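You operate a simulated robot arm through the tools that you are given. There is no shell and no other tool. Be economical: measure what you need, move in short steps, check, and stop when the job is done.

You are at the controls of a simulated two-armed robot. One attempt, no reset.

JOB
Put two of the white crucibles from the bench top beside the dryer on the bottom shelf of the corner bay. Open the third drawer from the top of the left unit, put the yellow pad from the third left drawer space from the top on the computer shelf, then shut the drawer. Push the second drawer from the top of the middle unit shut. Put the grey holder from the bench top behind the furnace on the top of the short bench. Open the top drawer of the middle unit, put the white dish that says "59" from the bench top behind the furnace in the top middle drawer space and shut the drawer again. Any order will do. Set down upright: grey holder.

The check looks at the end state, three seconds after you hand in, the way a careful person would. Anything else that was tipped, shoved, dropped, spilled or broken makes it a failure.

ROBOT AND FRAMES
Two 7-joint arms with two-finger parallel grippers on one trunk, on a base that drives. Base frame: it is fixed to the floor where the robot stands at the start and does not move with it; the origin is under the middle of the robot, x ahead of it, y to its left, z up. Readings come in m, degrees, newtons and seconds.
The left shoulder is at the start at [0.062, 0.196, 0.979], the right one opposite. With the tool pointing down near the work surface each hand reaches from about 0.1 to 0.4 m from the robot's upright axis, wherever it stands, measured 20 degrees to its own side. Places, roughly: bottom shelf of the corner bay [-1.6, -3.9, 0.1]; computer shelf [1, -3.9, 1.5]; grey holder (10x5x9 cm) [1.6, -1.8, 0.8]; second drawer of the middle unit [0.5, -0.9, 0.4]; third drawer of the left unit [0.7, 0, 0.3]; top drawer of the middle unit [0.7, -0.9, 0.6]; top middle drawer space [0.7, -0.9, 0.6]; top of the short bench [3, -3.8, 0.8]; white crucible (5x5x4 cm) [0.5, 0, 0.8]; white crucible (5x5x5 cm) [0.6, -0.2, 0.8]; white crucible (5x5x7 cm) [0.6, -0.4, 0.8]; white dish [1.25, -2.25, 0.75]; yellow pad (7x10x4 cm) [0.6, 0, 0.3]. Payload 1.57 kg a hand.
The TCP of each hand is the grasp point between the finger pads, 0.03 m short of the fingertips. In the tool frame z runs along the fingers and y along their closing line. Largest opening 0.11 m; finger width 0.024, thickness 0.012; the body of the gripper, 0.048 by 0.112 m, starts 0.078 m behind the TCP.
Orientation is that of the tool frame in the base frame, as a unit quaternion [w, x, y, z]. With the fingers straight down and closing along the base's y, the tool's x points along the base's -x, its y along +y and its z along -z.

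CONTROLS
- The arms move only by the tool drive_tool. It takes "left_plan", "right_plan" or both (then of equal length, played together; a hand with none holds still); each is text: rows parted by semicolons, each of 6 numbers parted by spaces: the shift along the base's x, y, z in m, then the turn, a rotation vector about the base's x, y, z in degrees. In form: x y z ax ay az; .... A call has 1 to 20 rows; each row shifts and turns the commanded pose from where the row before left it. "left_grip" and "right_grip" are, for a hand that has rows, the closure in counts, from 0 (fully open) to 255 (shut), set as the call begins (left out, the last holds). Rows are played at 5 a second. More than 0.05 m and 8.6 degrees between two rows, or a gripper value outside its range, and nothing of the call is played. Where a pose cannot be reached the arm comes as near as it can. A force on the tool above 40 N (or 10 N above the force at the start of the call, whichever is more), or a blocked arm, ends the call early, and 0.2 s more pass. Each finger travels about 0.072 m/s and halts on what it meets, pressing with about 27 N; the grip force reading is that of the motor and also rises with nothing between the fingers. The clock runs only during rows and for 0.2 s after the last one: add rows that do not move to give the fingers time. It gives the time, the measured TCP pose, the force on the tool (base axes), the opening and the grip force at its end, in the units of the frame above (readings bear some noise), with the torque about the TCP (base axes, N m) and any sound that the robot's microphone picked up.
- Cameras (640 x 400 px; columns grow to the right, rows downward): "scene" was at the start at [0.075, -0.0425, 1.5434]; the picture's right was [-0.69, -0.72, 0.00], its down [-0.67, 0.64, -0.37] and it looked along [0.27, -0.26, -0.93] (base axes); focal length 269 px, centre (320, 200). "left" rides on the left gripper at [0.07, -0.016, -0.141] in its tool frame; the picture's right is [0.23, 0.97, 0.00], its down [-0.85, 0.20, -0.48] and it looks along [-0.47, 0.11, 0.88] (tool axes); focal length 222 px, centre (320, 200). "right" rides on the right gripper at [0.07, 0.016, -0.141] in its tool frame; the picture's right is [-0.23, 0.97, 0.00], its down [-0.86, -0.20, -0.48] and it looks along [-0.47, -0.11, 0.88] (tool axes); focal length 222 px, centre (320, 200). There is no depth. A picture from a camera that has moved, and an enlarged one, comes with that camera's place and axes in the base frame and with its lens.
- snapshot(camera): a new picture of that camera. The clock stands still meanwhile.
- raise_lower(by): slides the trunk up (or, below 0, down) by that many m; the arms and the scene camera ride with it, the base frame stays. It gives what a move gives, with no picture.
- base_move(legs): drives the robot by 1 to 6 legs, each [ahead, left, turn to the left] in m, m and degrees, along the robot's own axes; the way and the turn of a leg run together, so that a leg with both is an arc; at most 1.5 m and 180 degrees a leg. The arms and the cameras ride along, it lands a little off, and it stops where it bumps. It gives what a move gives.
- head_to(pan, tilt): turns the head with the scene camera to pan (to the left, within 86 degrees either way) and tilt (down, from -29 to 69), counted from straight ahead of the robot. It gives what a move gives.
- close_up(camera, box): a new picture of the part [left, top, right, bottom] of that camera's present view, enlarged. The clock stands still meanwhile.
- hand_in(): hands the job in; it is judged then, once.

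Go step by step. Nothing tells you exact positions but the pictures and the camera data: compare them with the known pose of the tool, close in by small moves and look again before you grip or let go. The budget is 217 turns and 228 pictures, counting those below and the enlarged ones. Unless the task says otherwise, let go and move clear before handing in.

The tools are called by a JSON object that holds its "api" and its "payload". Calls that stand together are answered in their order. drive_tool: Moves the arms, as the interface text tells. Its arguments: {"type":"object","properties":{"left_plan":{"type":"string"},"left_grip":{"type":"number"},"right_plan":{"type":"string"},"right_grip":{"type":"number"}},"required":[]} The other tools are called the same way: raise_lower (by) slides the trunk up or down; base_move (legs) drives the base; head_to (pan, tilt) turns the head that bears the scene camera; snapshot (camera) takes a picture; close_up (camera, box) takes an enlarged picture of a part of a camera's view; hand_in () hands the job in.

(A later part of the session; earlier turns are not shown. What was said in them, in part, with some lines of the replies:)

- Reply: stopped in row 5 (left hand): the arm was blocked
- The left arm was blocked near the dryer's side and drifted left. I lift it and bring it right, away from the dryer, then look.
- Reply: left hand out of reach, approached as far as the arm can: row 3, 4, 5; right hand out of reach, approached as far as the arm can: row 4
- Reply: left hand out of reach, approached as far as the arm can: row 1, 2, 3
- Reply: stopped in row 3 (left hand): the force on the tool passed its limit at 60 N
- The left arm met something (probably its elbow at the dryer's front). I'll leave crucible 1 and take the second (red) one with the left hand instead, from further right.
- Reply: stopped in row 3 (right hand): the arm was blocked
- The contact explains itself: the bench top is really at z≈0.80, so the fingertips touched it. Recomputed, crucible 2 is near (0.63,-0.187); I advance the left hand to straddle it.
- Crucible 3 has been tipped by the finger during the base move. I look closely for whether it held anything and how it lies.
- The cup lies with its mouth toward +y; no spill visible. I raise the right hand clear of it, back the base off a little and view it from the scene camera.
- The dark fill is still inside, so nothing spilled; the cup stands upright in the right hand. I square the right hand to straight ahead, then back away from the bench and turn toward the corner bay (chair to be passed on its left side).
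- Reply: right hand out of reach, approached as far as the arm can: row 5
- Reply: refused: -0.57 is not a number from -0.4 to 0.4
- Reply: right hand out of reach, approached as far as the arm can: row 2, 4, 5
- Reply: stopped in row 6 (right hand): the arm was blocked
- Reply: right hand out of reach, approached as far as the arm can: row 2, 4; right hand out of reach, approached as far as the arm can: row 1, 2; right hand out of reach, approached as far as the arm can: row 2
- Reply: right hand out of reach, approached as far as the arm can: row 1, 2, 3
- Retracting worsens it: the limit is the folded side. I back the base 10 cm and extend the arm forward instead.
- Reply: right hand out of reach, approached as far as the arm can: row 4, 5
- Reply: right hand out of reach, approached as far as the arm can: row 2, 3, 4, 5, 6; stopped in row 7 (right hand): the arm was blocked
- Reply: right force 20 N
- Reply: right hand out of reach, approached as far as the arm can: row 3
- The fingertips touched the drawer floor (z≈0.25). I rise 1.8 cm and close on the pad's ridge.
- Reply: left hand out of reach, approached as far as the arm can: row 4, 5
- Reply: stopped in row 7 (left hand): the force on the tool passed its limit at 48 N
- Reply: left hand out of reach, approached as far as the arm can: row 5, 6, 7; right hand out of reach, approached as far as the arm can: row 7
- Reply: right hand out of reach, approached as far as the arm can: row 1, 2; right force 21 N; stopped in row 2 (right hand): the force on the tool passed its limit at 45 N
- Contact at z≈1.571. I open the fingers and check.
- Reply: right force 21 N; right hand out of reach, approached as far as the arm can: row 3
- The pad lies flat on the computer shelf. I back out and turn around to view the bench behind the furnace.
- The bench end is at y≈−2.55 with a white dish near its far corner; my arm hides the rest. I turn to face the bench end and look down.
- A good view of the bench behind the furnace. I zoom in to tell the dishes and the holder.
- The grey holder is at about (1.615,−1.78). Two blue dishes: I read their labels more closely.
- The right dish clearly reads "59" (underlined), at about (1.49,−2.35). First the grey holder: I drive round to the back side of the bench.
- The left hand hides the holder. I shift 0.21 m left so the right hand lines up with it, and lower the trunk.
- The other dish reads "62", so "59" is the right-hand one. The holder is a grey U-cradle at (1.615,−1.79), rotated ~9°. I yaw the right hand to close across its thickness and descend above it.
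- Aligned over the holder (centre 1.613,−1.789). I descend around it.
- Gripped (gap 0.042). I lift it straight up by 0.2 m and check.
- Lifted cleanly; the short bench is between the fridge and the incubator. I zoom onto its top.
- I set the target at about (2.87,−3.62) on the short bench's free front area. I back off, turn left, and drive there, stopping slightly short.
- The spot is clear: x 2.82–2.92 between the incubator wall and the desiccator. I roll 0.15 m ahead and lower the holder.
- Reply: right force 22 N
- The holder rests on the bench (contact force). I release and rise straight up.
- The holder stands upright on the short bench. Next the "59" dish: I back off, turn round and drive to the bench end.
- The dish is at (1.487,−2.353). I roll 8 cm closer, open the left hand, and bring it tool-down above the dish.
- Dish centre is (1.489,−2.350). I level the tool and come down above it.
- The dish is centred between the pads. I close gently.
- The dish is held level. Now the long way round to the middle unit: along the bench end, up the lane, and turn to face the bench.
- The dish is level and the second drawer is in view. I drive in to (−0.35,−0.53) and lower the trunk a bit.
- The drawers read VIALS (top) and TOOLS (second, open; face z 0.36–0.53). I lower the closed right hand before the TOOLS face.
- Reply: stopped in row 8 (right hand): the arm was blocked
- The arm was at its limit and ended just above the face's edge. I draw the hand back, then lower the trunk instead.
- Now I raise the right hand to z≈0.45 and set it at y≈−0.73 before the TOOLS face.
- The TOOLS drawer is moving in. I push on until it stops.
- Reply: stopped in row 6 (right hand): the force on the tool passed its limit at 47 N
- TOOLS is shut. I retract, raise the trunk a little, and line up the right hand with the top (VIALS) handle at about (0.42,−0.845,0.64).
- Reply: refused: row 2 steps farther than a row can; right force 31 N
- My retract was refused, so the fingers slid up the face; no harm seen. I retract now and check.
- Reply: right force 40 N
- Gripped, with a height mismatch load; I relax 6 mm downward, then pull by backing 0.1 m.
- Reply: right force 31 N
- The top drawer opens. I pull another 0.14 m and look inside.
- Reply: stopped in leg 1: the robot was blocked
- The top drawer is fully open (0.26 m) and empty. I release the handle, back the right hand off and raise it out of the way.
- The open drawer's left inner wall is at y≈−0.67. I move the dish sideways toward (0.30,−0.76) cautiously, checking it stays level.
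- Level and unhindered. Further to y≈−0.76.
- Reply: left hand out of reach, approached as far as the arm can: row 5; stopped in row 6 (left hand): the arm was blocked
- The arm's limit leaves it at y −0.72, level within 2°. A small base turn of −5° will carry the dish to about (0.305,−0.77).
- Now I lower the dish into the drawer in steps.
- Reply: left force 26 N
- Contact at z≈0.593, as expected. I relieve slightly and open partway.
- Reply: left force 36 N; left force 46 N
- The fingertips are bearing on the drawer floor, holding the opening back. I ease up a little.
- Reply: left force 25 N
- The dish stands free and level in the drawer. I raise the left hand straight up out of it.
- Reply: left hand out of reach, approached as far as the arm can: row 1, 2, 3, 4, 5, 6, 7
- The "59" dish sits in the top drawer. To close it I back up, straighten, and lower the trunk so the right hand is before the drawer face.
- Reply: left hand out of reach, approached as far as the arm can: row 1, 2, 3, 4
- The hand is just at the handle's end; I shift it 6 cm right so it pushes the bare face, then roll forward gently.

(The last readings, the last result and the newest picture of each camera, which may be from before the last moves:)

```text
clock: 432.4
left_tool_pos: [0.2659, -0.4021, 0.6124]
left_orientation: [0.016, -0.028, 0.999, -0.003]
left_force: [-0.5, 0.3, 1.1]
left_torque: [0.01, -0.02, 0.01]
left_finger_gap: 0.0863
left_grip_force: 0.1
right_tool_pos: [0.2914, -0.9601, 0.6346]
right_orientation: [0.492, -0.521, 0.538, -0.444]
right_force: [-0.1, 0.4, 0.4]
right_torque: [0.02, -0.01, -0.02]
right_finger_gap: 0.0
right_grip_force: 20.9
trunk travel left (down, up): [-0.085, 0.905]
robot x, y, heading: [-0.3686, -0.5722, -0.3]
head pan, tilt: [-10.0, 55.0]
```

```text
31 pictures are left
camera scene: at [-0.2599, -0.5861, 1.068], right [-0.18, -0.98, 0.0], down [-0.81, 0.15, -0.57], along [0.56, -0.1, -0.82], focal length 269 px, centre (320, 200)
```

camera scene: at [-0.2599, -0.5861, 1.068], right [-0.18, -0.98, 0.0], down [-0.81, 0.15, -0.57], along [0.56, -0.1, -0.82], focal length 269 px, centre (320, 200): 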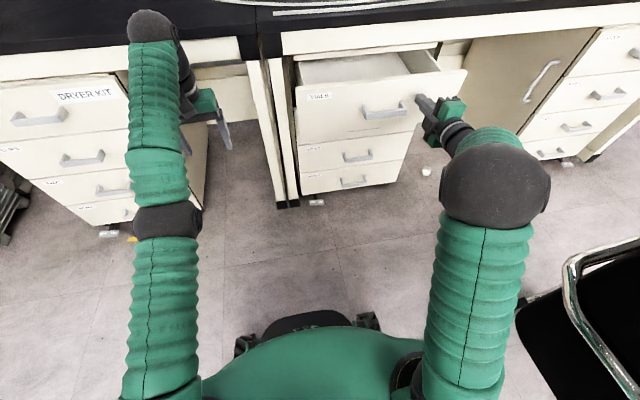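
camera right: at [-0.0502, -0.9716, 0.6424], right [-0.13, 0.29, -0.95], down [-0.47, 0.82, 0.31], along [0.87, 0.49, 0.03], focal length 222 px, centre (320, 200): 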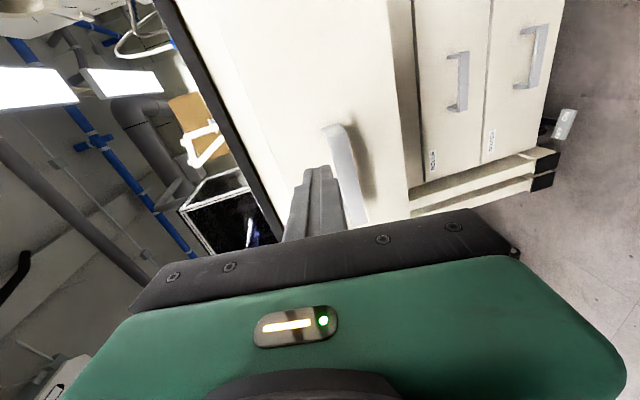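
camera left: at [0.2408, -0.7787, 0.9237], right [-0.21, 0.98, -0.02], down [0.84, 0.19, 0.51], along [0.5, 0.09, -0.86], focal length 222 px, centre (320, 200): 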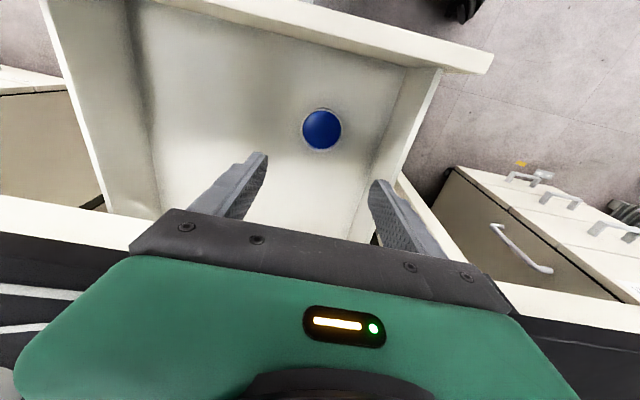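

The drawer is closing. I finish with the arm so the left hand keeps clear of the bench.

{"api": "drive_tool", "payload": {"right_plan": "0.03 0 0 0 0 0;0.03 0 0 0 0 0;0.03 0 0 0 0 0;0.025 0 0 0 0 0;0.015 0 0 0 0 0;0.01 0 0 0 0 0;0.01 0 0 0 0 0;0 0 0 0 0 0"}}

{"api": "snapshot", "payload": {"camera": "scene"}}

```text
clock: 433.9
left_tool_pos: [0.2639, -0.4012, 0.6155]
left_orientation: [0.018, -0.028, 0.999, -0.004]
left_force: [-0.6, 0.3, -0.6]
left_torque: [0.0, -0.01, 0.03]
left_finger_gap: 0.0861
left_grip_force: 0.0
right_tool_pos: [0.427, -0.9604, 0.6374]
right_orientation: [0.492, -0.522, 0.538, -0.444]
right_force: [-5.8, 1.4, 2.0]
right_torque: [-0.02, -0.09, -0.04]
right_finger_gap: 0.0
right_grip_force: 21.2
trunk travel left (down, up): [-0.085, 0.905]
robot x, y, heading: [-0.3639, -0.5694, -0.6]
head pan, tilt: [-10.0, 55.0]
stopped in row 7 (right hand): the force on the tool passed its limit at 49 N (the readings are from after the stop); the commanded pose is now the measured one
```

```text
30 pictures are left
camera scene: at [-0.2611, -0.5852, 1.0682], right [-0.18, -0.98, 0.0], down [-0.81, 0.15, -0.57], along [0.56, -0.1, -0.82], focal length 269 px, centre (320, 200)
```

scene: 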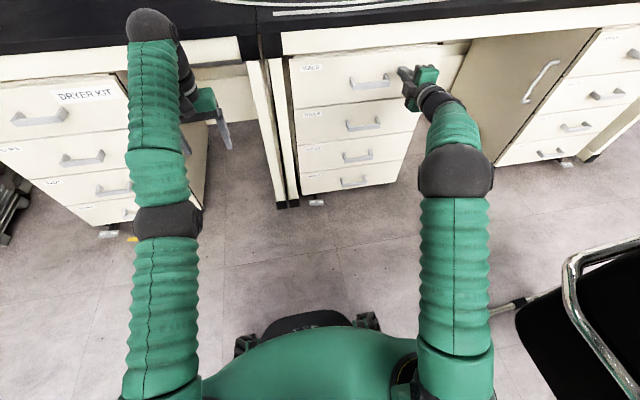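

The top drawer is shut. I withdraw the right hand, back away and take a last look at the bench and drawers.

{"api": "drive_tool", "payload": {"right_plan": "-0.03 0 0 0 0 0;-0.04 0 0 0 0 0;-0.04 0 0 0 0 0;-0.03 0 0 0 0 0;0 0 0 0 0 0"}}

{"api": "base_move", "payload": {"legs": [[-0.6, 0.1, 0]]}}

{"api": "raise_lower", "payload": {"by": 0.4}}

{"api": "head_to", "payload": {"pan": 0, "tilt": 35}}

{"api": "snapshot", "payload": {"camera": "scene"}}

{"api": "close_up", "payload": {"camera": "scene", "box": [200, 120, 440, 280]}}

```text
clock: 435.1
left_tool_pos: [0.2651, -0.4017, 0.6157]
left_orientation: [0.017, -0.028, 0.999, -0.004]
left_force: [-0.7, -0.4, -0.7]
left_torque: [-0.02, 0.0, -0.04]
left_finger_gap: 0.0861
left_grip_force: 0.0
right_tool_pos: [0.2885, -0.9603, 0.6355]
right_orientation: [0.492, -0.522, 0.537, -0.443]
right_force: [0.1, 0.7, 0.8]
right_torque: [0.0, 0.01, 0.0]
right_finger_gap: 0.0001
right_grip_force: 21.9
trunk travel left (down, up): [-0.085, 0.905]
robot x, y, heading: [-0.3649, -0.5703, -0.4]
head pan, tilt: [-10.0, 55.0]
```

```text
clock: 438.3
left_tool_pos: [-0.3123, -0.3001, 0.6182]
left_orientation: [0.018, -0.028, 0.999, -0.003]
left_force: [-0.9, -0.2, 0.4]
left_torque: [0.02, 0.02, -0.03]
left_finger_gap: 0.0861
left_grip_force: 0.0
right_tool_pos: [-0.2879, -0.8562, 0.6345]
right_orientation: [0.494, -0.523, 0.538, -0.44]
right_force: [1.8, 2.6, -8.5]
right_torque: [0.71, -1.34, -0.3]
right_finger_gap: 0.0003
right_grip_force: 22.1
trunk travel left (down, up): [-0.085, 0.905]
robot x, y, heading: [-0.9401, -0.4701, -0.4]
head pan, tilt: [-10.0, 55.0]
stopped in leg 1: the robot was blocked; the commanded pose is now the measured one
```

```text
clock: 442.2
left_tool_pos: [-0.3111, -0.3015, 1.0174]
left_orientation: [0.018, -0.028, 0.999, -0.003]
left_force: [-0.2, -1.1, -0.9]
left_torque: [-0.01, 0.03, -0.02]
left_finger_gap: 0.0862
left_grip_force: 0.2
right_tool_pos: [-0.2869, -0.8576, 1.0353]
right_orientation: [0.493, -0.522, 0.538, -0.441]
right_force: [-0.1, -0.2, 0.3]
right_torque: [0.03, 0.0, -0.02]
right_finger_gap: 0.0
right_grip_force: 21.0
trunk travel left (down, up): [-0.485, 0.505]
robot x, y, heading: [-0.9422, -0.4685, -0.2]
head pan, tilt: [-10.0, 55.0]
```

```text
clock: 443.0
left_tool_pos: [-0.3114, -0.301, 1.0177]
left_orientation: [0.018, -0.028, 0.999, -0.003]
left_force: [-0.2, -0.6, 0.4]
left_torque: [0.01, 0.01, -0.01]
left_finger_gap: 0.0865
left_grip_force: 0.0
right_tool_pos: [-0.2868, -0.8568, 1.0343]
right_orientation: [0.495, -0.522, 0.537, -0.441]
right_force: [0.1, -1.0, 0.0]
right_torque: [0.01, -0.03, 0.01]
right_finger_gap: 0.0
right_grip_force: 21.8
trunk travel left (down, up): [-0.485, 0.505]
robot x, y, heading: [-0.9417, -0.4681, -0.5]
head pan, tilt: [0.0, 35.0]
```

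```text
29 pictures are left
camera scene: at [-0.817, -0.4723, 1.4962], right [-0.01, -1.0, 0.0], down [-0.58, 0.0, -0.82], along [0.82, -0.01, -0.58], focal length 269 px, centre (320, 200)
```

scene: 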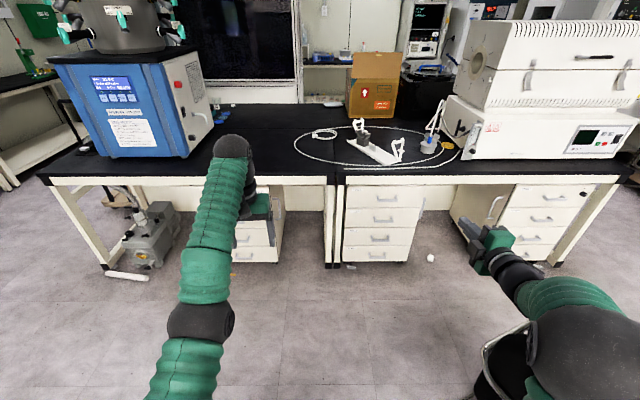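

```text
2.50 times, centred on (320, 200) of scene
camera zoom: at [-0.817, -0.4723, 1.4962], right [-0.01, -1.0, 0.0], down [-0.58, 0.0, -0.82], along [0.82, -0.01, -0.58], focal length 673 px, centre (320, 200)
```

zoom: 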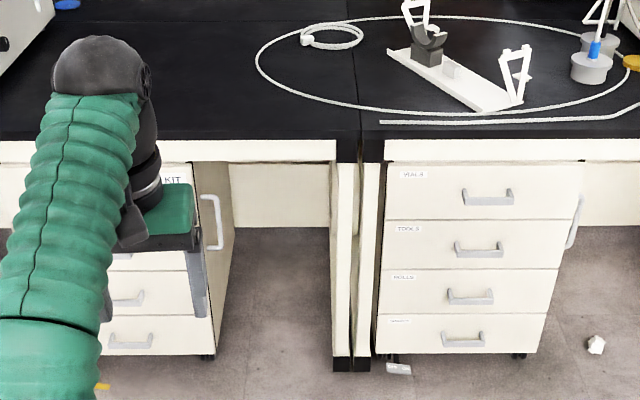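

All four middle drawers and the left ones look shut. The base reported a block while backing near the chair, so I check the chair and the rest of the left side.

{"api": "head_to", "payload": {"pan": -60, "tilt": 45}}

{"api": "snapshot", "payload": {"camera": "scene"}}

```text
clock: 444.3
left_tool_pos: [-0.3122, -0.3013, 1.0183]
left_orientation: [0.018, -0.027, 0.999, -0.003]
left_force: [0.4, 0.2, 0.7]
left_torque: [0.0, 0.05, 0.0]
left_finger_gap: 0.0861
left_grip_force: 0.0
right_tool_pos: [-0.2881, -0.8572, 1.0349]
right_orientation: [0.494, -0.522, 0.537, -0.442]
right_force: [-0.2, 0.3, 0.7]
right_torque: [0.0, 0.02, 0.01]
right_finger_gap: 0.0
right_grip_force: 21.5
trunk travel left (down, up): [-0.485, 0.505]
robot x, y, heading: [-0.9376, -0.4716, -0.4]
head pan, tilt: [-60.0, 45.0]
```

```text
27 pictures are left
camera scene: at [-0.8648, -0.5424, 1.4815], right [-0.87, -0.5, 0.0], down [-0.35, 0.61, -0.71], along [0.35, -0.61, -0.71], focal length 269 px, centre (320, 200)
```

scene: 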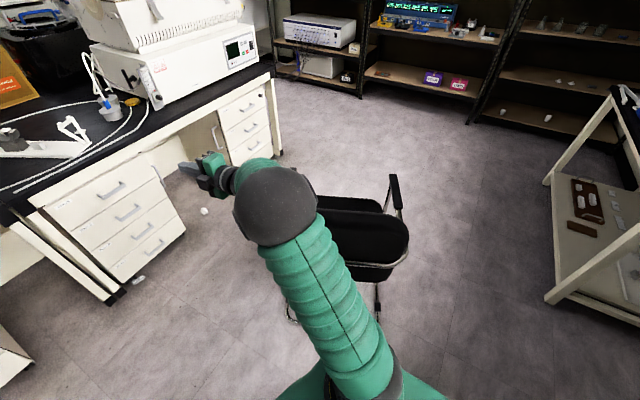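

The chair seems displaced: its backrest corner now reads about (−0.85,−1.3) against (−0.57,−0.97) before. I go to an earlier vantage point to compare exactly.

{"api": "raise_lower", "payload": {"by": 0.09}}

{"api": "base_move", "payload": {"legs": [[-0.1, 0.34, 0], [0, 0, -90]]}}

{"api": "head_to", "payload": {"pan": 0, "tilt": 40}}

{"api": "snapshot", "payload": {"camera": "scene"}}

```text
clock: 445.6
left_tool_pos: [-0.3106, -0.3015, 1.109]
left_orientation: [0.017, -0.027, 0.999, -0.003]
left_force: [0.5, -0.8, 0.7]
left_torque: [-0.02, 0.03, -0.04]
left_finger_gap: 0.0861
left_grip_force: 0.0
right_tool_pos: [-0.287, -0.8575, 1.1259]
right_orientation: [0.493, -0.523, 0.538, -0.441]
right_force: [-0.7, 1.3, -1.4]
right_torque: [0.01, 0.01, 0.0]
right_finger_gap: 0.0001
right_grip_force: 21.3
trunk travel left (down, up): [-0.575, 0.415]
robot x, y, heading: [-0.941, -0.4676, -0.4]
head pan, tilt: [-60.0, 45.0]
```

```text
clock: 451.7
left_tool_pos: [-0.8653, -0.757, 1.107]
left_orientation: [0.011, 0.684, 0.729, -0.013]
left_force: [-0.1, 0.5, -0.4]
left_torque: [0.01, 0.04, -0.03]
left_finger_gap: 0.0863
left_grip_force: 0.1
right_tool_pos: [-1.4214, -0.7842, 1.1258]
right_orientation: [0.039, 0.008, 0.748, -0.662]
right_force: [0.2, -0.2, -0.9]
right_torque: [0.01, -0.01, -0.02]
right_finger_gap: 0.0
right_grip_force: 20.9
trunk travel left (down, up): [-0.575, 0.415]
robot x, y, heading: [-1.0387, -0.1314, -89.7]
head pan, tilt: [-60.0, 45.0]
```

```text
clock: 453.0
left_tool_pos: [-0.8657, -0.7547, 1.1061]
left_orientation: [0.006, 0.684, 0.729, -0.01]
left_force: [-0.3, 0.2, -0.3]
left_torque: [0.01, 0.03, 0.01]
left_finger_gap: 0.0862
left_grip_force: 0.0
right_tool_pos: [-1.4211, -0.7826, 1.1269]
right_orientation: [0.04, 0.008, 0.748, -0.662]
right_force: [-0.4, 0.0, -0.3]
right_torque: [0.01, 0.0, 0.02]
right_finger_gap: 0.0
right_grip_force: 20.9
trunk travel left (down, up): [-0.575, 0.415]
robot x, y, heading: [-1.0386, -0.1296, -89.9]
head pan, tilt: [0.0, 40.0]
```

```text
26 pictures are left
camera scene: at [-1.0379, -0.2498, 1.5787], right [-1.0, 0.0, 0.0], down [0.0, 0.65, -0.76], along [0.0, -0.76, -0.65], focal length 269 px, centre (320, 200)
```

scene: 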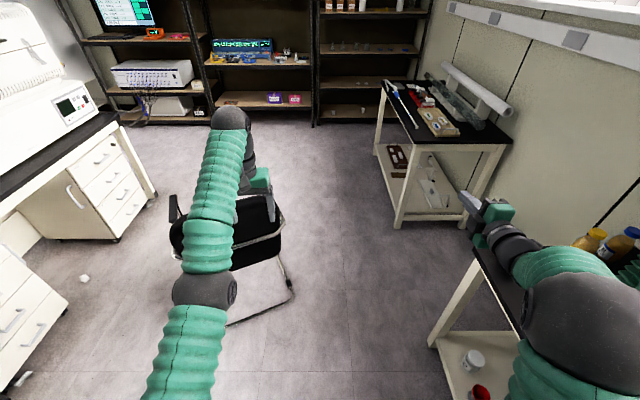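

The chair was dragged and turned by about 28° during my last back-off. I must put it back: the robot will stand behind its backrest, grip the top edge with both hands, and carry it to its old pose. First I get behind it.

{"api": "base_move", "payload": {"legs": [[0, 0, 30], [0.2, -0.128, 0]]}}

{"api": "drive_tool", "payload": {"right_plan": "-0.02 0.02 0 -7.1 -4.1 0;-0.02 0.02 0 -7.1 -4.1 0;-0.01 0.02 0 -7.1 -4.1 0;0 0.02 0 -7.1 -4.1 0;0 0 0 -7.1 -4.1 0;0 0 0 -7.1 -4.1 0;0 0 0 -7.1 -4.1 0;0 0 0 -7.1 -4.1 0;0 0 0 -7.1 -4.1 0;0 0 0 -7.1 -4.1 0;0 0 0 0 0 0;0 0 0 0 0 0", "left_plan": "0 0 0 0 0 -8;0 0 0 0 0 -8;0 0 0 0 0 -8;0 0 0 0 0 -8;0 0 0 0 0 -8;0 0 0 0 0 -8;0 0 0 0 0 -8;0 0 0 0 0 -8;0 0 0 0 0 -8;0 0 0 0 0 -8;0 0 0 0 0 -7;0 0 0 0 0 0", "left_grip": 0, "right_grip": 0}}

{"api": "head_to", "payload": {"pan": 0, "tilt": 55}}

{"api": "snapshot", "payload": {"camera": "scene"}}

```text
clock: 456.2
left_tool_pos: [-0.5868, -0.8205, 1.1056]
left_orientation: [0.008, 0.476, 0.879, -0.011]
left_force: [0.7, 0.1, 0.3]
left_torque: [-0.01, 0.0, 0.01]
left_finger_gap: 0.0861
left_grip_force: 0.0
right_tool_pos: [-1.0557, -1.119, 1.1294]
right_orientation: [0.206, -0.185, 0.725, -0.631]
right_force: [-0.1, 1.1, 0.3]
right_torque: [0.04, -0.03, 0.0]
right_finger_gap: 0.0002
right_grip_force: 21.1
trunk travel left (down, up): [-0.575, 0.415]
robot x, y, heading: [-1.0471, -0.363, -60.4]
head pan, tilt: [0.0, 40.0]
```

```text
clock: 458.8
left_tool_pos: [-0.5937, -0.8182, 1.1047]
left_orientation: [0.0, 0.951, 0.31, -0.014]
left_force: [-0.2, 0.8, 0.2]
left_torque: [-0.02, -0.02, -0.01]
left_finger_gap: 0.1101
left_grip_force: 0.1
left hand out of reach, approached as far as the arm can: row 11
right_tool_pos: [-1.1097, -1.0394, 1.1283]
right_orientation: [-0.289, 0.05, -0.121, 0.948]
right_force: [-0.4, 0.0, -0.2]
right_torque: [0.0, 0.01, -0.01]
right_finger_gap: 0.1101
right_grip_force: 0.0
trunk travel left (down, up): [-0.575, 0.415]
robot x, y, heading: [-1.0526, -0.3612, -60.5]
head pan, tilt: [0.0, 40.0]
```

```text
clock: 459.6
left_tool_pos: [-0.5947, -0.8157, 1.1059]
left_orientation: [0.0, 0.95, 0.31, -0.014]
left_force: [-0.7, 0.5, -1.0]
left_torque: [-0.03, -0.02, -0.01]
left_finger_gap: 0.1101
left_grip_force: 0.1
right_tool_pos: [-1.1111, -1.0409, 1.1274]
right_orientation: [-0.29, 0.05, -0.122, 0.948]
right_force: [-0.3, 0.4, 0.5]
right_torque: [0.0, -0.01, -0.02]
right_finger_gap: 0.1099
right_grip_force: 0.1
trunk travel left (down, up): [-0.575, 0.415]
robot x, y, heading: [-1.0549, -0.362, -60.3]
head pan, tilt: [0.0, 55.0]
```

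```text
25 pictures are left
camera scene: at [-0.9977, -0.4589, 1.5581], right [-0.87, -0.49, 0.0], down [-0.41, 0.71, -0.57], along [0.28, -0.5, -0.82], focal length 269 px, centre (320, 200)
```

scene: 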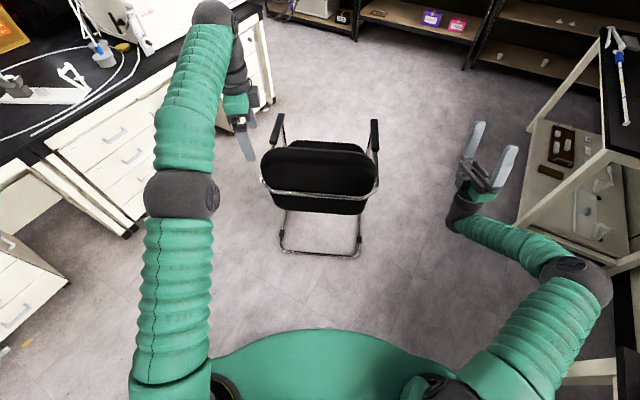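

The chair is clearly visible now; its rear bar must go back from (−0.44,−0.96)/(−0.88,−1.15) to (−0.05,−0.94)/(−0.51,−0.945). My right-hand rotation went the wrong way; I reverse it to tool-down.

{"api": "drive_tool", "payload": {"right_plan": "0 0 0 7.1 4.1 0;0 0 0 7.1 4.1 0;0 0 0 7.1 4.1 0;0 0 0 7.1 4.1 0;0 0 0 7.1 4.1 0;0 0 0 7.1 4.1 0;0 0 0 7.1 4.1 0;0 0 0 7.1 4.1 0;0 0 0 7.1 4.1 0;0 0 0 7.1 4.1 0;0 0 0 7.1 4.1 0;0 0 0 7.1 4.1 0;0 0 0 7.1 4.1 0;0 0 0 7.1 4.1 0;0 0 0 7.1 4.1 0;0 0 0 7.1 4.1 0;0 0 0 7.1 4.1 0;0 0 0 7.1 4.1 0;0 0 0 7.1 4.1 0;0 0 0 7.1 4.1 0"}}

{"api": "snapshot", "payload": {"camera": "scene"}}

```text
clock: 463.8
left_tool_pos: [-0.5937, -0.8188, 1.1043]
left_orientation: [-0.001, 0.951, 0.31, -0.014]
left_force: [-0.3, -0.3, 0.2]
left_torque: [0.02, 0.02, -0.02]
left_finger_gap: 0.11
left_grip_force: 0.0
right_tool_pos: [-1.1103, -1.0426, 1.1263]
right_orientation: [0.022, -0.227, 0.974, 0.0]
right_force: [-0.3, 0.2, 0.2]
right_torque: [0.03, 0.0, -0.02]
right_finger_gap: 0.1101
right_grip_force: 0.0
trunk travel left (down, up): [-0.575, 0.415]
robot x, y, heading: [-1.0496, -0.3658, -60.3]
head pan, tilt: [0.0, 55.0]
```

```text
24 pictures are left
camera scene: at [-0.9961, -0.4615, 1.5578], right [-0.87, -0.49, 0.0], down [-0.41, 0.71, -0.57], along [0.28, -0.49, -0.82], focal length 269 px, centre (320, 200)
```

scene: 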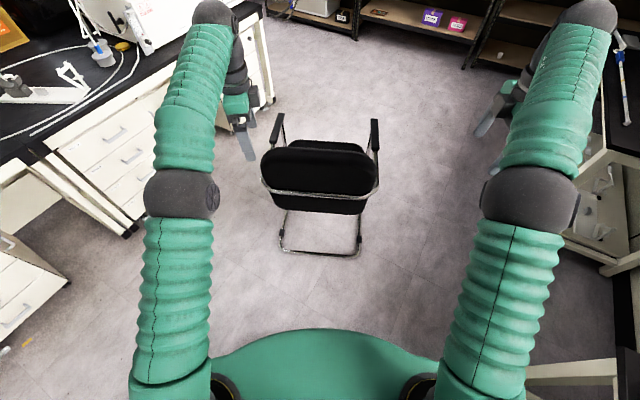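

Both hands are tool-down. I roll up behind the backrest.

{"api": "base_move", "payload": {"legs": [[0.251, 0.05, 0], [0, 0, -6]]}}

{"api": "drive_tool", "payload": {"left_plan": "-0.02 0.03 -0.02 0 0 0;-0.015 0.02 -0.02 0 0 0;0 0 -0.02 0 0 0;0 0 -0.02 0 0 0;0 0 -0.02 0 0 0;0 0 0 0 0 0", "right_plan": "0.037 0.016 -0.02 0 0 0;0.037 0.016 -0.02 0 0 0;0.037 0.016 -0.02 0 0 0;0.037 0.016 -0.02 0 0 0;0.037 0.016 -0.02 0 0 0;0 0 0 0 0 0"}}

{"api": "snapshot", "payload": {"camera": "scene"}}

{"api": "snapshot", "payload": {"camera": "left"}}

```text
clock: 466.1
left_tool_pos: [-0.4715, -1.0521, 1.1041]
left_orientation: [0.0, 0.965, 0.261, -0.016]
left_force: [0.2, 0.9, -0.1]
left_torque: [-0.02, 0.01, 0.01]
left_finger_gap: 0.11
left_grip_force: 0.1
right_tool_pos: [-1.0082, -1.2199, 1.1284]
right_orientation: [0.022, -0.178, 0.984, -0.006]
right_force: [-0.1, 0.4, -0.8]
right_torque: [-0.01, 0.04, -0.01]
right_finger_gap: 0.1103
right_grip_force: 0.0
trunk travel left (down, up): [-0.575, 0.415]
robot x, y, heading: [-0.8803, -0.558, -66.4]
head pan, tilt: [0.0, 55.0]
```

```text
clock: 467.5
left_tool_pos: [-0.5085, -1.001, 1.0065]
left_orientation: [0.0, 0.965, 0.262, -0.015]
left_force: [0.1, -0.4, 0.4]
left_torque: [0.0, -0.01, -0.02]
left_finger_gap: 0.11
left_grip_force: 0.1
right_tool_pos: [-0.8306, -1.1416, 1.032]
right_orientation: [0.024, -0.173, 0.985, -0.007]
right_force: [1.0, 0.4, -1.1]
right_torque: [0.03, 0.01, -0.05]
right_finger_gap: 0.1099
right_grip_force: 0.0
trunk travel left (down, up): [-0.575, 0.415]
robot x, y, heading: [-0.8848, -0.5549, -66.2]
head pan, tilt: [0.0, 55.0]
```

```text
23 pictures are left
camera scene: at [-0.837, -0.6549, 1.5585], right [-0.92, -0.4, 0.0], down [-0.33, 0.75, -0.57], along [0.23, -0.52, -0.82], focal length 269 px, centre (320, 200)
```

scene: 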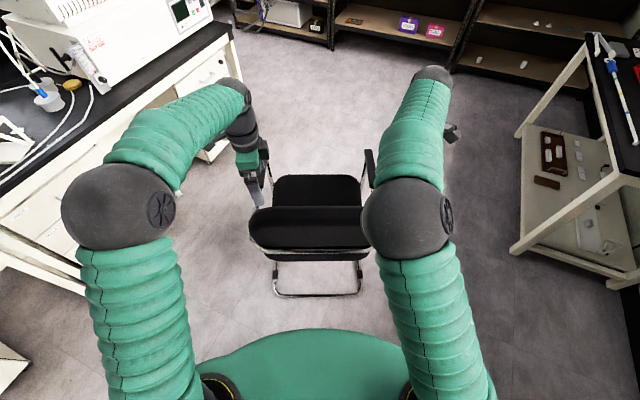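

```text
22 pictures are left
camera left: at [-0.4525, -0.9504, 1.1446], right [0.69, -0.73, -0.01], down [-0.62, -0.6, 0.5], along [-0.37, -0.34, -0.87], focal length 222 px, centre (320, 200)
```

left: 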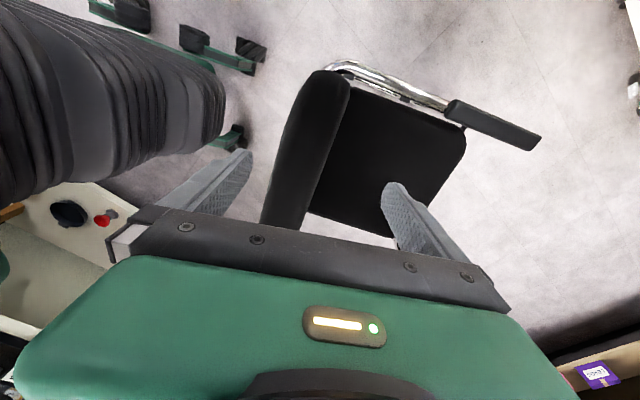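

The left fingers already straddle the backrest. I check the right hand's view before lowering.

{"api": "snapshot", "payload": {"camera": "right"}}

```text
21 pictures are left
camera right: at [-0.9093, -1.1492, 1.1695], right [-0.12, 0.99, -0.01], down [0.85, 0.11, 0.52], along [0.52, 0.05, -0.85], focal length 222 px, centre (320, 200)
```

right: 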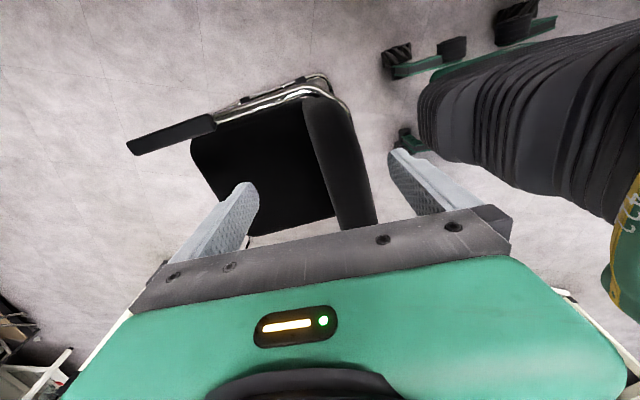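

The backrest line runs through (−0.54,−0.99) and (−0.805,−1.10). I centre both hands on it, lower, and close.

{"api": "drive_tool", "payload": {"left_plan": "-0.01 0.017 -0.02 0 0 0;0 0 -0.04 0 0 0;0 0 -0.04 0 0 0;0 0 -0.04 0 0 0;0 0 -0.03 0 0 0;0 0 0 0 0 0", "right_plan": "0.03 0.038 0 0 0 0;0 0 -0.045 0 0 0;0 0 -0.045 0 0 0;0 0 -0.045 0 0 0;0 0 -0.045 0 0 0;0 0 -0.02 0 0 0"}}

{"api": "snapshot", "payload": {"camera": "left"}}

{"api": "snapshot", "payload": {"camera": "right"}}

```text
clock: 468.1
left_tool_pos: [-0.5217, -0.9839, 0.9711]
left_orientation: [0.001, 0.965, 0.261, -0.013]
left_force: [-0.2, 0.0, -0.6]
left_torque: [-0.01, 0.0, 0.01]
left_finger_gap: 0.1097
left_grip_force: 0.1
right_tool_pos: [-0.8811, -1.1407, 1.0157]
right_orientation: [0.029, -0.081, 0.996, -0.013]
right_force: [0.3, 0.1, 0.1]
right_torque: [-0.02, -0.05, -0.03]
right_finger_gap: 0.1099
right_grip_force: 0.1
trunk travel left (down, up): [-0.575, 0.415]
robot x, y, heading: [-0.8812, -0.5576, -66.1]
head pan, tilt: [0.0, 55.0]
stopped in row 2 (right hand): the arm was blocked; the commanded pose is now the measured one
```

```text
20 pictures are left
camera left: at [-0.4651, -0.9337, 1.1094], right [0.69, -0.73, -0.01], down [-0.63, -0.6, 0.5], along [-0.37, -0.34, -0.87], focal length 222 px, centre (320, 200)
```

left: 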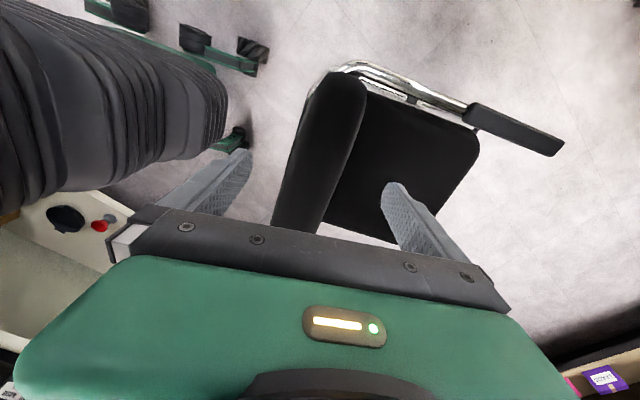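

```text
19 pictures are left
camera right: at [-0.9612, -1.1316, 1.1537], right [0.07, 1.0, -0.02], down [0.85, -0.05, 0.53], along [0.53, -0.05, -0.85], focal length 222 px, centre (320, 200)
```

right: 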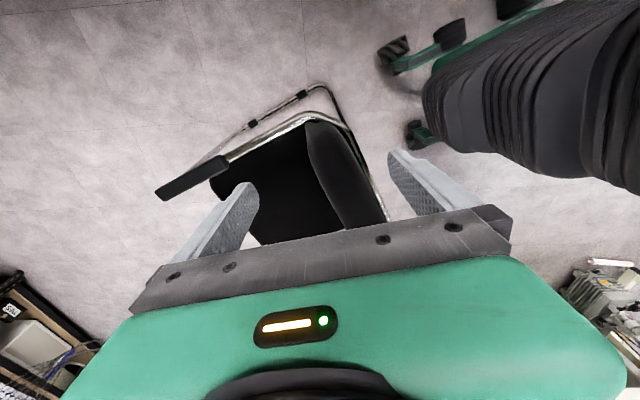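

The right arm can't come further inward, so I shift the base 10 cm left, which puts the right hand over the backrest, and bring the left hand back correspondingly.

{"api": "base_move", "payload": {"legs": [[0, 0.1, 0]]}}

{"api": "drive_tool", "payload": {"left_plan": "-0.03 -0.013 0 0 0 0;-0.03 -0.013 0 0 0 0;-0.03 -0.013 0 0 0 0;0 0 0 0 0 0", "right_plan": "-0.005 0 -0.02 0 0 5;0 0 -0.02 0 0 5;0 0 -0.02 0 0 0;0 0 0 0 0 0"}}

{"api": "snapshot", "payload": {"camera": "right"}}

{"api": "snapshot", "payload": {"camera": "left"}}

```text
clock: 469.2
left_tool_pos: [-0.4515, -0.9536, 0.975]
left_orientation: [0.001, 0.966, 0.26, -0.004]
left_force: [-1.8, -1.3, 0.2]
left_torque: [0.06, -0.17, -0.01]
left_finger_gap: 0.11
left_grip_force: 0.1
right_tool_pos: [-0.8146, -1.1098, 1.0103]
right_orientation: [0.037, -0.077, 0.996, -0.009]
right_force: [-2.4, -0.2, 0.5]
right_torque: [0.06, -0.22, 0.01]
right_finger_gap: 0.11
right_grip_force: 0.0
trunk travel left (down, up): [-0.575, 0.415]
robot x, y, heading: [-0.7945, -0.5171, -66.3]
head pan, tilt: [0.0, 55.0]
```

```text
clock: 470.2
left_tool_pos: [-0.515, -0.9772, 0.9723]
left_orientation: [0.003, 0.965, 0.26, -0.018]
left_force: [0.6, -0.2, 0.1]
left_torque: [-0.03, 0.07, 0.01]
left_finger_gap: 0.1101
left_grip_force: 0.1
right_tool_pos: [-0.7958, -1.097, 0.9603]
right_orientation: [0.024, -0.161, 0.987, -0.012]
right_force: [0.8, 0.6, 0.8]
right_torque: [-0.06, 0.11, 0.01]
right_finger_gap: 0.11
right_grip_force: 0.1
trunk travel left (down, up): [-0.575, 0.415]
robot x, y, heading: [-0.7921, -0.5205, -66.3]
head pan, tilt: [0.0, 55.0]
```

```text
18 pictures are left
camera right: at [-0.8751, -1.1008, 1.0971], right [-0.09, 1.0, -0.02], down [0.85, 0.09, 0.52], along [0.52, 0.03, -0.85], focal length 222 px, centre (320, 200)
```

right: 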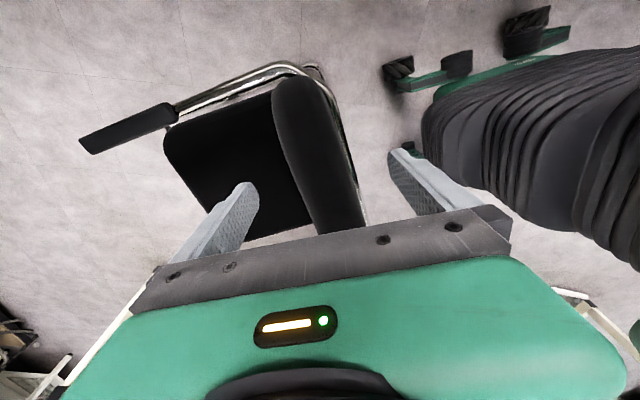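

```text
17 pictures are left
camera left: at [-0.4569, -0.9263, 1.1105], right [0.69, -0.73, -0.01], down [-0.62, -0.59, 0.51], along [-0.38, -0.34, -0.86], focal length 222 px, centre (320, 200)
```

left: 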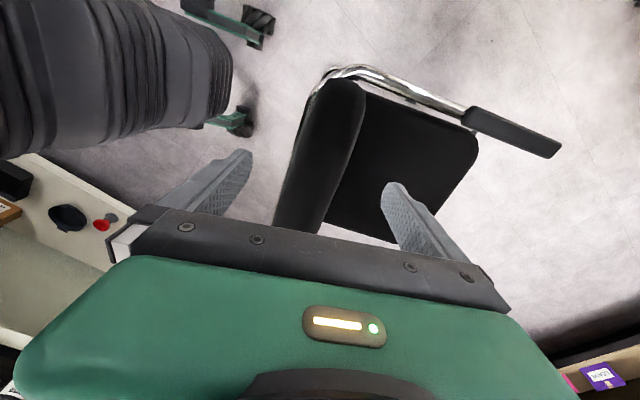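

Both hands straddle the backrest's top edge. I lower and close both.

{"api": "drive_tool", "payload": {"left_plan": "0 0 -0.035 0 0 0;0 0 -0.035 0 0 0;0 0 -0.035 0 0 0;0 0 -0.035 0 0 0;0 0 0 0 0 0", "right_plan": "0 0 -0.033 0 0 0;0 0 -0.033 0 0 0;0 0 -0.033 0 0 0;0 0 -0.03 0 0 0;0 0 0 0 0 0"}}

{"api": "drive_tool", "payload": {"left_plan": "0 0 0 0 0 0;0 0 0 0 0 0;0 0 0 0 0 0;0 0 0 0 0 0;0 0 0 0 0 0", "right_plan": "0 0 0 0 0 0;0 0 0 0 0 0;0 0 0 0 0 0;0 0 0 0 0 0;0 0 0 0 0 0", "left_grip": 255, "right_grip": 255}}

{"api": "snapshot", "payload": {"camera": "scene"}}

```text
clock: 471.4
left_tool_pos: [-0.5262, -0.9829, 0.8308]
left_orientation: [0.004, 0.966, 0.259, -0.013]
left_force: [0.7, 0.2, 0.2]
left_torque: [-0.02, -0.03, 0.02]
left_finger_gap: 0.1098
left_grip_force: 0.1
right_tool_pos: [-0.8056, -1.1005, 0.8272]
right_orientation: [0.03, -0.164, 0.986, -0.01]
right_force: [-0.2, -0.3, 0.2]
right_torque: [-0.01, -0.03, 0.02]
right_finger_gap: 0.11
right_grip_force: 0.1
trunk travel left (down, up): [-0.575, 0.415]
robot x, y, heading: [-0.7947, -0.5155, -66.3]
head pan, tilt: [0.0, 55.0]
```

```text
clock: 472.6
left_tool_pos: [-0.5223, -0.9843, 0.8313]
left_orientation: [0.004, 0.966, 0.258, -0.014]
left_force: [4.0, -16.2, 0.1]
left_torque: [-1.68, -0.82, -1.06]
left_finger_gap: 0.0813
left_grip_force: 26.9
right_tool_pos: [-0.8026, -1.1001, 0.8277]
right_orientation: [0.027, -0.165, 0.986, -0.01]
right_force: [-3.2, 2.8, -0.4]
right_torque: [-1.91, -0.86, 1.09]
right_finger_gap: 0.0776
right_grip_force: 26.6
trunk travel left (down, up): [-0.575, 0.415]
robot x, y, heading: [-0.7937, -0.5153, -66.3]
head pan, tilt: [0.0, 55.0]
```

```text
16 pictures are left
camera scene: at [-0.75, -0.6206, 1.5578], right [-0.92, -0.4, 0.0], down [-0.33, 0.75, -0.57], along [0.23, -0.52, -0.82], focal length 269 px, centre (320, 200)
```

scene: 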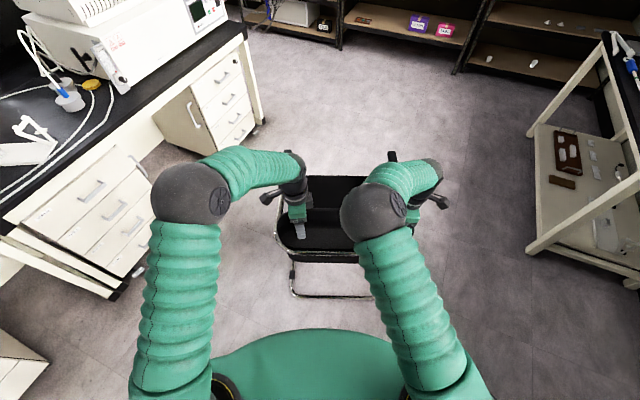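

Both hands hold the backrest. I turn −22.6° in place and then slide sideways to return the chair.

{"api": "base_move", "payload": {"legs": [[0, 0, -22.6], [-0.094, 0.573, 0]]}}

{"api": "snapshot", "payload": {"camera": "scene"}}

```text
clock: 476.1
left_tool_pos: [-0.3978, -0.9832, 0.8321]
left_orientation: [-0.001, 0.998, 0.061, -0.003]
left_force: [-9.7, 11.4, -10.3]
left_torque: [-1.97, -0.54, -1.22]
left_finger_gap: 0.0807
left_grip_force: 27.2
right_tool_pos: [-0.7, -0.9916, 0.8253]
right_orientation: [0.035, 0.035, 0.999, -0.023]
right_force: [-9.0, -0.8, 1.3]
right_torque: [-2.54, -0.1, 0.45]
right_finger_gap: 0.0775
right_grip_force: 27.7
trunk travel left (down, up): [-0.575, 0.415]
robot x, y, heading: [-0.4479, -0.4536, -88.9]
head pan, tilt: [0.0, 55.0]
stopped in leg 2: the force on the tool passed its limit at 41 N (the readings are from after the stop); the commanded pose is now the measured one
```

```text
15 pictures are left
camera scene: at [-0.4761, -0.5591, 1.5574], right [-1.0, -0.02, -0.02], down [0.0, 0.82, -0.57], along [0.03, -0.57, -0.82], focal length 269 px, centre (320, 200)
```

scene: 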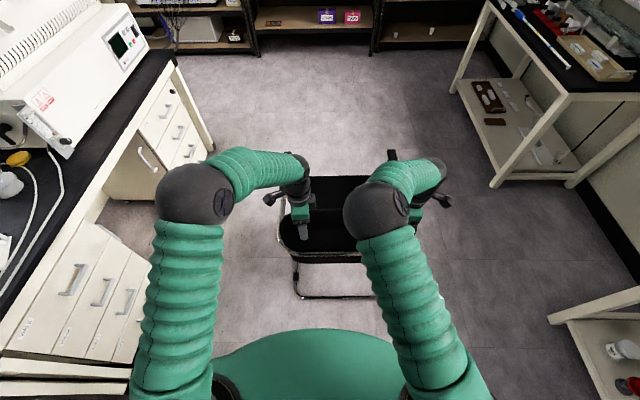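

It works; the move stopped only at the force limit. I continue the remaining 0.22 m in smaller legs.

{"api": "base_move", "payload": {"legs": [[-0.02, 0.1, 0]]}}

{"api": "base_move", "payload": {"legs": [[-0.02, 0.12, 0]]}}

{"api": "snapshot", "payload": {"camera": "scene"}}

```text
clock: 477.2
left_tool_pos: [-0.2897, -0.9614, 0.832]
left_orientation: [0.0, 0.998, 0.065, -0.006]
left_force: [-8.2, -5.1, 11.4]
left_torque: [-2.1, -1.01, -0.49]
left_finger_gap: 0.0808
left_grip_force: 26.9
right_tool_pos: [-0.5918, -0.9669, 0.8256]
right_orientation: [0.034, 0.034, 0.999, -0.019]
right_force: [-8.6, 8.4, -12.1]
right_torque: [-1.98, -0.88, 1.25]
right_finger_gap: 0.0773
right_grip_force: 27.4
trunk travel left (down, up): [-0.575, 0.415]
robot x, y, heading: [-0.3442, -0.4249, -89.2]
head pan, tilt: [0.0, 55.0]
```

```text
clock: 478.5
left_tool_pos: [-0.1724, -0.9365, 0.8318]
left_orientation: [-0.001, 0.998, 0.064, -0.007]
left_force: [-6.2, 7.5, 9.6]
left_torque: [-2.04, -0.82, -0.78]
left_finger_gap: 0.0809
left_grip_force: 26.8
right_tool_pos: [-0.4743, -0.944, 0.8264]
right_orientation: [0.031, 0.034, 0.999, -0.02]
right_force: [-9.9, 9.2, -7.9]
right_torque: [-2.43, -0.28, 0.8]
right_finger_gap: 0.0776
right_grip_force: 27.0
trunk travel left (down, up): [-0.575, 0.415]
robot x, y, heading: [-0.223, -0.4041, -88.8]
head pan, tilt: [0.0, 55.0]
```

```text
14 pictures are left
camera scene: at [-0.2457, -0.5151, 1.5577], right [-1.0, -0.02, -0.01], down [-0.01, 0.82, -0.57], along [0.02, -0.57, -0.82], focal length 269 px, centre (320, 200)
```

scene: 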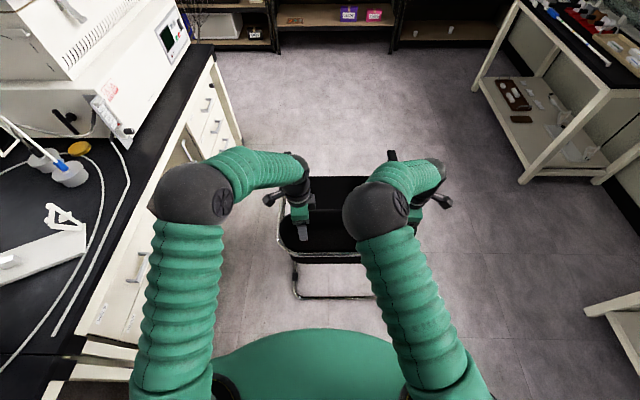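

The chair is within ~2 cm and 1–2° of its old pose. One small correction, then I release.

{"api": "base_move", "payload": {"legs": [[0.01, 0.02, -1.2]]}}

{"api": "drive_tool", "payload": {"left_plan": "0 0 0 0 0 0;0 0 0 0 0 0;0 0 0 0 0 0;0 0 0 0 0 0", "right_plan": "0 0 0 0 0 0;0 0 0 0 0 0;0 0 0 0 0 0;0 0 0 0 0 0", "left_grip": 0, "right_grip": 0}}

{"api": "drive_tool", "payload": {"left_plan": "0 0 0.03 0 0 0;0 0 0.04 0 0 0;0 0 0.04 0 0 0;0 0 0.04 0 0 0;0 0 0.04 0 0 0;0 0 0.03 0 0 0;0 0 0 0 0 0", "right_plan": "0 0 0.03 0 0 0;0 0 0.04 0 0 0;0 0 0.04 0 0 0;0 0 0.04 0 0 0;0 0 0.04 0 0 0;0 0 0.03 0 0 0;0 0 0 0 0 0"}}

{"api": "snapshot", "payload": {"camera": "scene"}}

```text
clock: 479.3
left_tool_pos: [-0.1562, -0.9452, 0.8303]
left_orientation: [-0.003, 0.999, 0.052, -0.012]
left_force: [-0.3, -1.7, -0.5]
left_torque: [-1.91, -1.05, -0.21]
left_finger_gap: 0.0806
left_grip_force: 26.8
right_tool_pos: [-0.4585, -0.9469, 0.8317]
right_orientation: [0.028, 0.043, 0.998, -0.023]
right_force: [1.3, 2.6, -11.3]
right_torque: [-1.8, -0.78, 1.3]
right_finger_gap: 0.0772
right_grip_force: 26.6
trunk travel left (down, up): [-0.575, 0.415]
robot x, y, heading: [-0.2099, -0.4166, -89.9]
head pan, tilt: [0.0, 55.0]
```

```text
clock: 480.3
left_tool_pos: [-0.1519, -0.9441, 0.8321]
left_orientation: [-0.002, 0.999, 0.052, -0.015]
left_force: [0.6, 1.1, -0.4]
left_torque: [-0.04, -0.01, 0.01]
left_finger_gap: 0.1102
left_grip_force: 0.0
right_tool_pos: [-0.4546, -0.9472, 0.8328]
right_orientation: [0.025, 0.043, 0.998, -0.024]
right_force: [0.9, 0.4, 0.1]
right_torque: [0.0, 0.04, -0.02]
right_finger_gap: 0.1099
right_grip_force: 0.0
trunk travel left (down, up): [-0.575, 0.415]
robot x, y, heading: [-0.2096, -0.4177, -89.7]
head pan, tilt: [0.0, 55.0]
```

```text
clock: 481.9
left_tool_pos: [-0.1539, -0.9443, 1.053]
left_orientation: [-0.001, 0.999, 0.052, -0.015]
left_force: [0.4, -0.2, 0.0]
left_torque: [0.03, 0.0, 0.01]
left_finger_gap: 0.1102
left_grip_force: 0.1
right_tool_pos: [-0.4761, -0.9435, 1.0513]
right_orientation: [0.023, 0.068, 0.997, -0.023]
right_force: [-1.4, 0.2, -0.7]
right_torque: [0.02, 0.01, 0.02]
right_finger_gap: 0.11
right_grip_force: 0.0
trunk travel left (down, up): [-0.575, 0.415]
robot x, y, heading: [-0.2092, -0.4195, -89.7]
head pan, tilt: [0.0, 55.0]
```

```text
13 pictures are left
camera scene: at [-0.2077, -0.5254, 1.5581], right [-1.0, 0.0, 0.0], down [0.0, 0.82, -0.57], along [0.0, -0.57, -0.82], focal length 269 px, centre (320, 200)
```

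scene: 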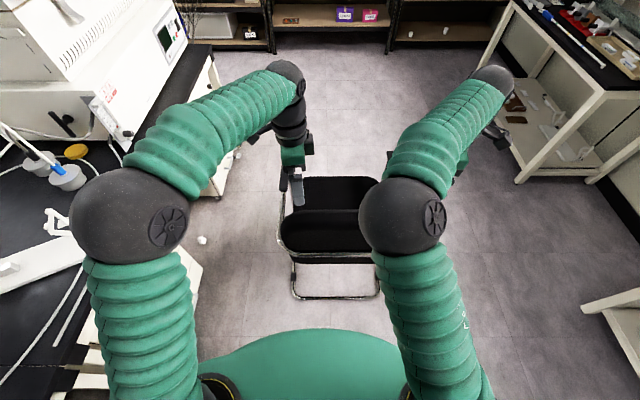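

I back away to the comparison vantage and check the chair against the earlier picture.

{"api": "base_move", "payload": {"legs": [[0.0, -0.15, 0], [0.29, 0, 0]]}}

```text
clock: 484.5
left_tool_pos: [-0.2919, -1.1667, 1.053]
left_orientation: [-0.001, 0.998, 0.053, -0.018]
left_force: [0.0, -0.7, -0.1]
left_torque: [0.06, 0.02, -0.01]
left_finger_gap: 0.11
left_grip_force: 0.0
right_tool_pos: [-0.6277, -1.1646, 1.0562]
right_orientation: [0.024, 0.079, 0.996, -0.028]
right_force: [1.5, -0.5, -0.1]
right_torque: [0.1, 0.08, 0.03]
right_finger_gap: 0.1098
right_grip_force: 0.0
trunk travel left (down, up): [-0.575, 0.415]
robot x, y, heading: [-0.3563, -0.6428, -89.8]
head pan, tilt: [0.0, 55.0]
stopped in leg 2: the robot was blocked; the commanded pose is now the measured one
```

I drove the wrong way (forward) and bumped; I reverse now and check the chair again.

{"api": "base_move", "payload": {"legs": [[-0.22, 0, 0]]}}

{"api": "snapshot", "payload": {"camera": "scene"}}

```text
clock: 486.2
left_tool_pos: [-0.2983, -0.9426, 1.0564]
left_orientation: [0.001, 0.998, 0.053, -0.016]
left_force: [-0.5, -0.3, -0.8]
left_torque: [0.0, 0.0, -0.01]
left_finger_gap: 0.1101
left_grip_force: 0.0
right_tool_pos: [-0.6339, -0.9416, 1.0588]
right_orientation: [0.023, 0.082, 0.996, -0.027]
right_force: [-0.6, 0.1, 0.3]
right_torque: [-0.02, 0.0, -0.01]
right_finger_gap: 0.11
right_grip_force: 0.0
trunk travel left (down, up): [-0.575, 0.415]
robot x, y, heading: [-0.3557, -0.4194, -89.8]
head pan, tilt: [0.0, 55.0]
```

```text
12 pictures are left
camera scene: at [-0.353, -0.5298, 1.5587], right [-1.0, 0.0, 0.0], down [0.0, 0.82, -0.57], along [0.0, -0.57, -0.82], focal length 269 px, centre (320, 200)
```

scene: 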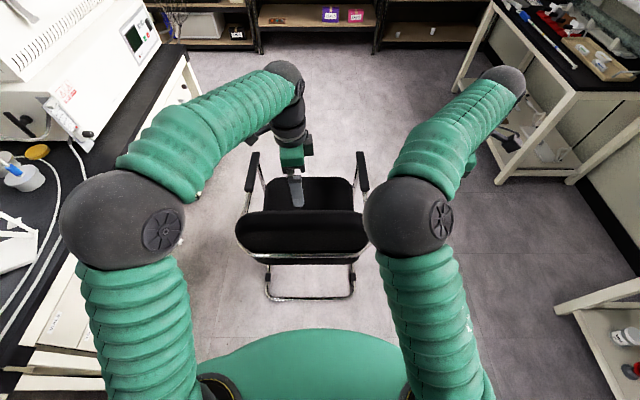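

The chair is unmoved by the bump: rear bar centre (−0.298,−0.942), against the old (−0.283,−0.943). I back off to the side and compare once more.

{"api": "base_move", "payload": {"legs": [[-0.29, 0, 0], [0, -0.69, 0]]}}

{"api": "head_to", "payload": {"pan": 0, "tilt": 40}}

{"api": "snapshot", "payload": {"camera": "scene"}}

{"api": "head_to", "payload": {"pan": 60, "tilt": 25}}

{"api": "snapshot", "payload": {"camera": "scene"}}

```text
clock: 491.6
left_tool_pos: [-0.9835, -0.6544, 1.0563]
left_orientation: [0.003, 0.998, 0.053, -0.015]
left_force: [-0.3, 0.5, 1.0]
left_torque: [-0.02, 0.03, -0.02]
left_finger_gap: 0.1101
left_grip_force: 0.0
right_tool_pos: [-1.3248, -0.6524, 1.0574]
right_orientation: [0.023, 0.082, 0.996, -0.029]
right_force: [0.0, -0.4, -0.2]
right_torque: [-0.01, -0.01, -0.01]
right_finger_gap: 0.1099
right_grip_force: 0.1
trunk travel left (down, up): [-0.575, 0.415]
robot x, y, heading: [-1.0494, -0.1337, -89.9]
head pan, tilt: [0.0, 55.0]
```

```text
clock: 492.4
left_tool_pos: [-0.9868, -0.6512, 1.058]
left_orientation: [0.003, 0.998, 0.053, -0.015]
left_force: [0.9, -1.2, 0.2]
left_torque: [0.03, 0.02, 0.01]
left_finger_gap: 0.1098
left_grip_force: 0.0
right_tool_pos: [-1.3293, -0.6492, 1.0575]
right_orientation: [0.024, 0.086, 0.996, -0.03]
right_force: [0.2, -1.4, -0.2]
right_torque: [0.01, 0.03, 0.0]
right_finger_gap: 0.1101
right_grip_force: 0.1
trunk travel left (down, up): [-0.575, 0.415]
robot x, y, heading: [-1.0439, -0.1342, -89.6]
head pan, tilt: [0.0, 40.0]
```

```text
11 pictures are left
camera scene: at [-1.043, -0.2534, 1.5785], right [-1.0, 0.0, 0.0], down [0.0, 0.65, -0.76], along [0.0, -0.76, -0.65], focal length 269 px, centre (320, 200)
```

scene: 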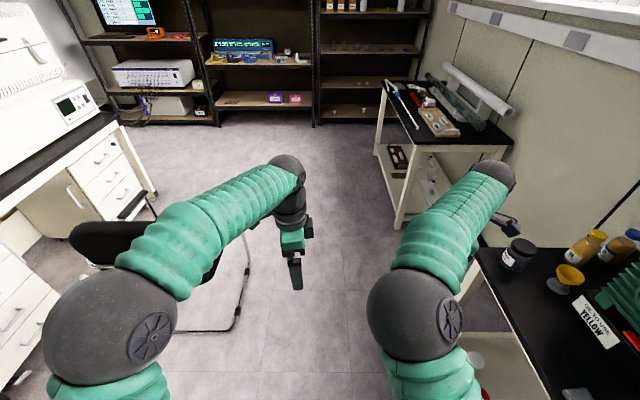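

```text
clock: 493.7
left_tool_pos: [-0.9879, -0.6512, 1.057]
left_orientation: [0.003, 0.998, 0.054, -0.014]
left_force: [-0.1, -0.3, 0.1]
left_torque: [0.0, 0.01, -0.03]
left_finger_gap: 0.1102
left_grip_force: 0.0
right_tool_pos: [-1.3289, -0.6497, 1.0575]
right_orientation: [0.025, 0.085, 0.996, -0.03]
right_force: [0.6, 0.0, -0.6]
right_torque: [0.01, -0.02, 0.01]
right_finger_gap: 0.1103
right_grip_force: 0.1
trunk travel left (down, up): [-0.575, 0.415]
robot x, y, heading: [-1.0451, -0.1301, -89.7]
head pan, tilt: [60.0, 25.0]
```

```text
10 pictures are left
camera scene: at [-0.965, -0.2143, 1.6023], right [-0.5, -0.87, 0.0], down [-0.37, 0.21, -0.91], along [0.79, -0.45, -0.42], focal length 269 px, centre (320, 200)
```

scene: 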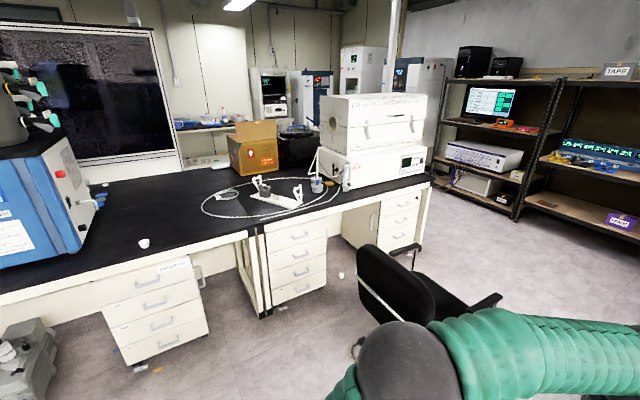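

The chair is back in its place, the drawers are shut, the spare crucible stands upright on the bench and both hands are clear and empty, so I hand in.

{"api": "hand_in", "payload": {}}

```text
The job is handed in.
```

I did every part of the job and handed it in, but I knocked over a crucible and dragged the chair on the way, and either could count against it.

- **Crucibles:** two of the white ones are upright on the bottom shelf of the corner bay. I tipped the tall one over on the bench while lining up the grip. I saw no spill, and its dark contents were still inside when I stood it back up.
- **Yellow pad:** it lies flat on the computer shelf, and the third left drawer is shut.
- **Middle unit:** the second drawer is pushed shut. The "59" dish is level in the top drawer, which is shut again.
- **Grey holder:** it is upright on the short bench.
- **Chair:** I dragged and turned it while backing away at the end. I put it back to within about 2 cm and 2° of where it had been, going by the pictures, then nudged it once more while leaving without moving it noticeably.
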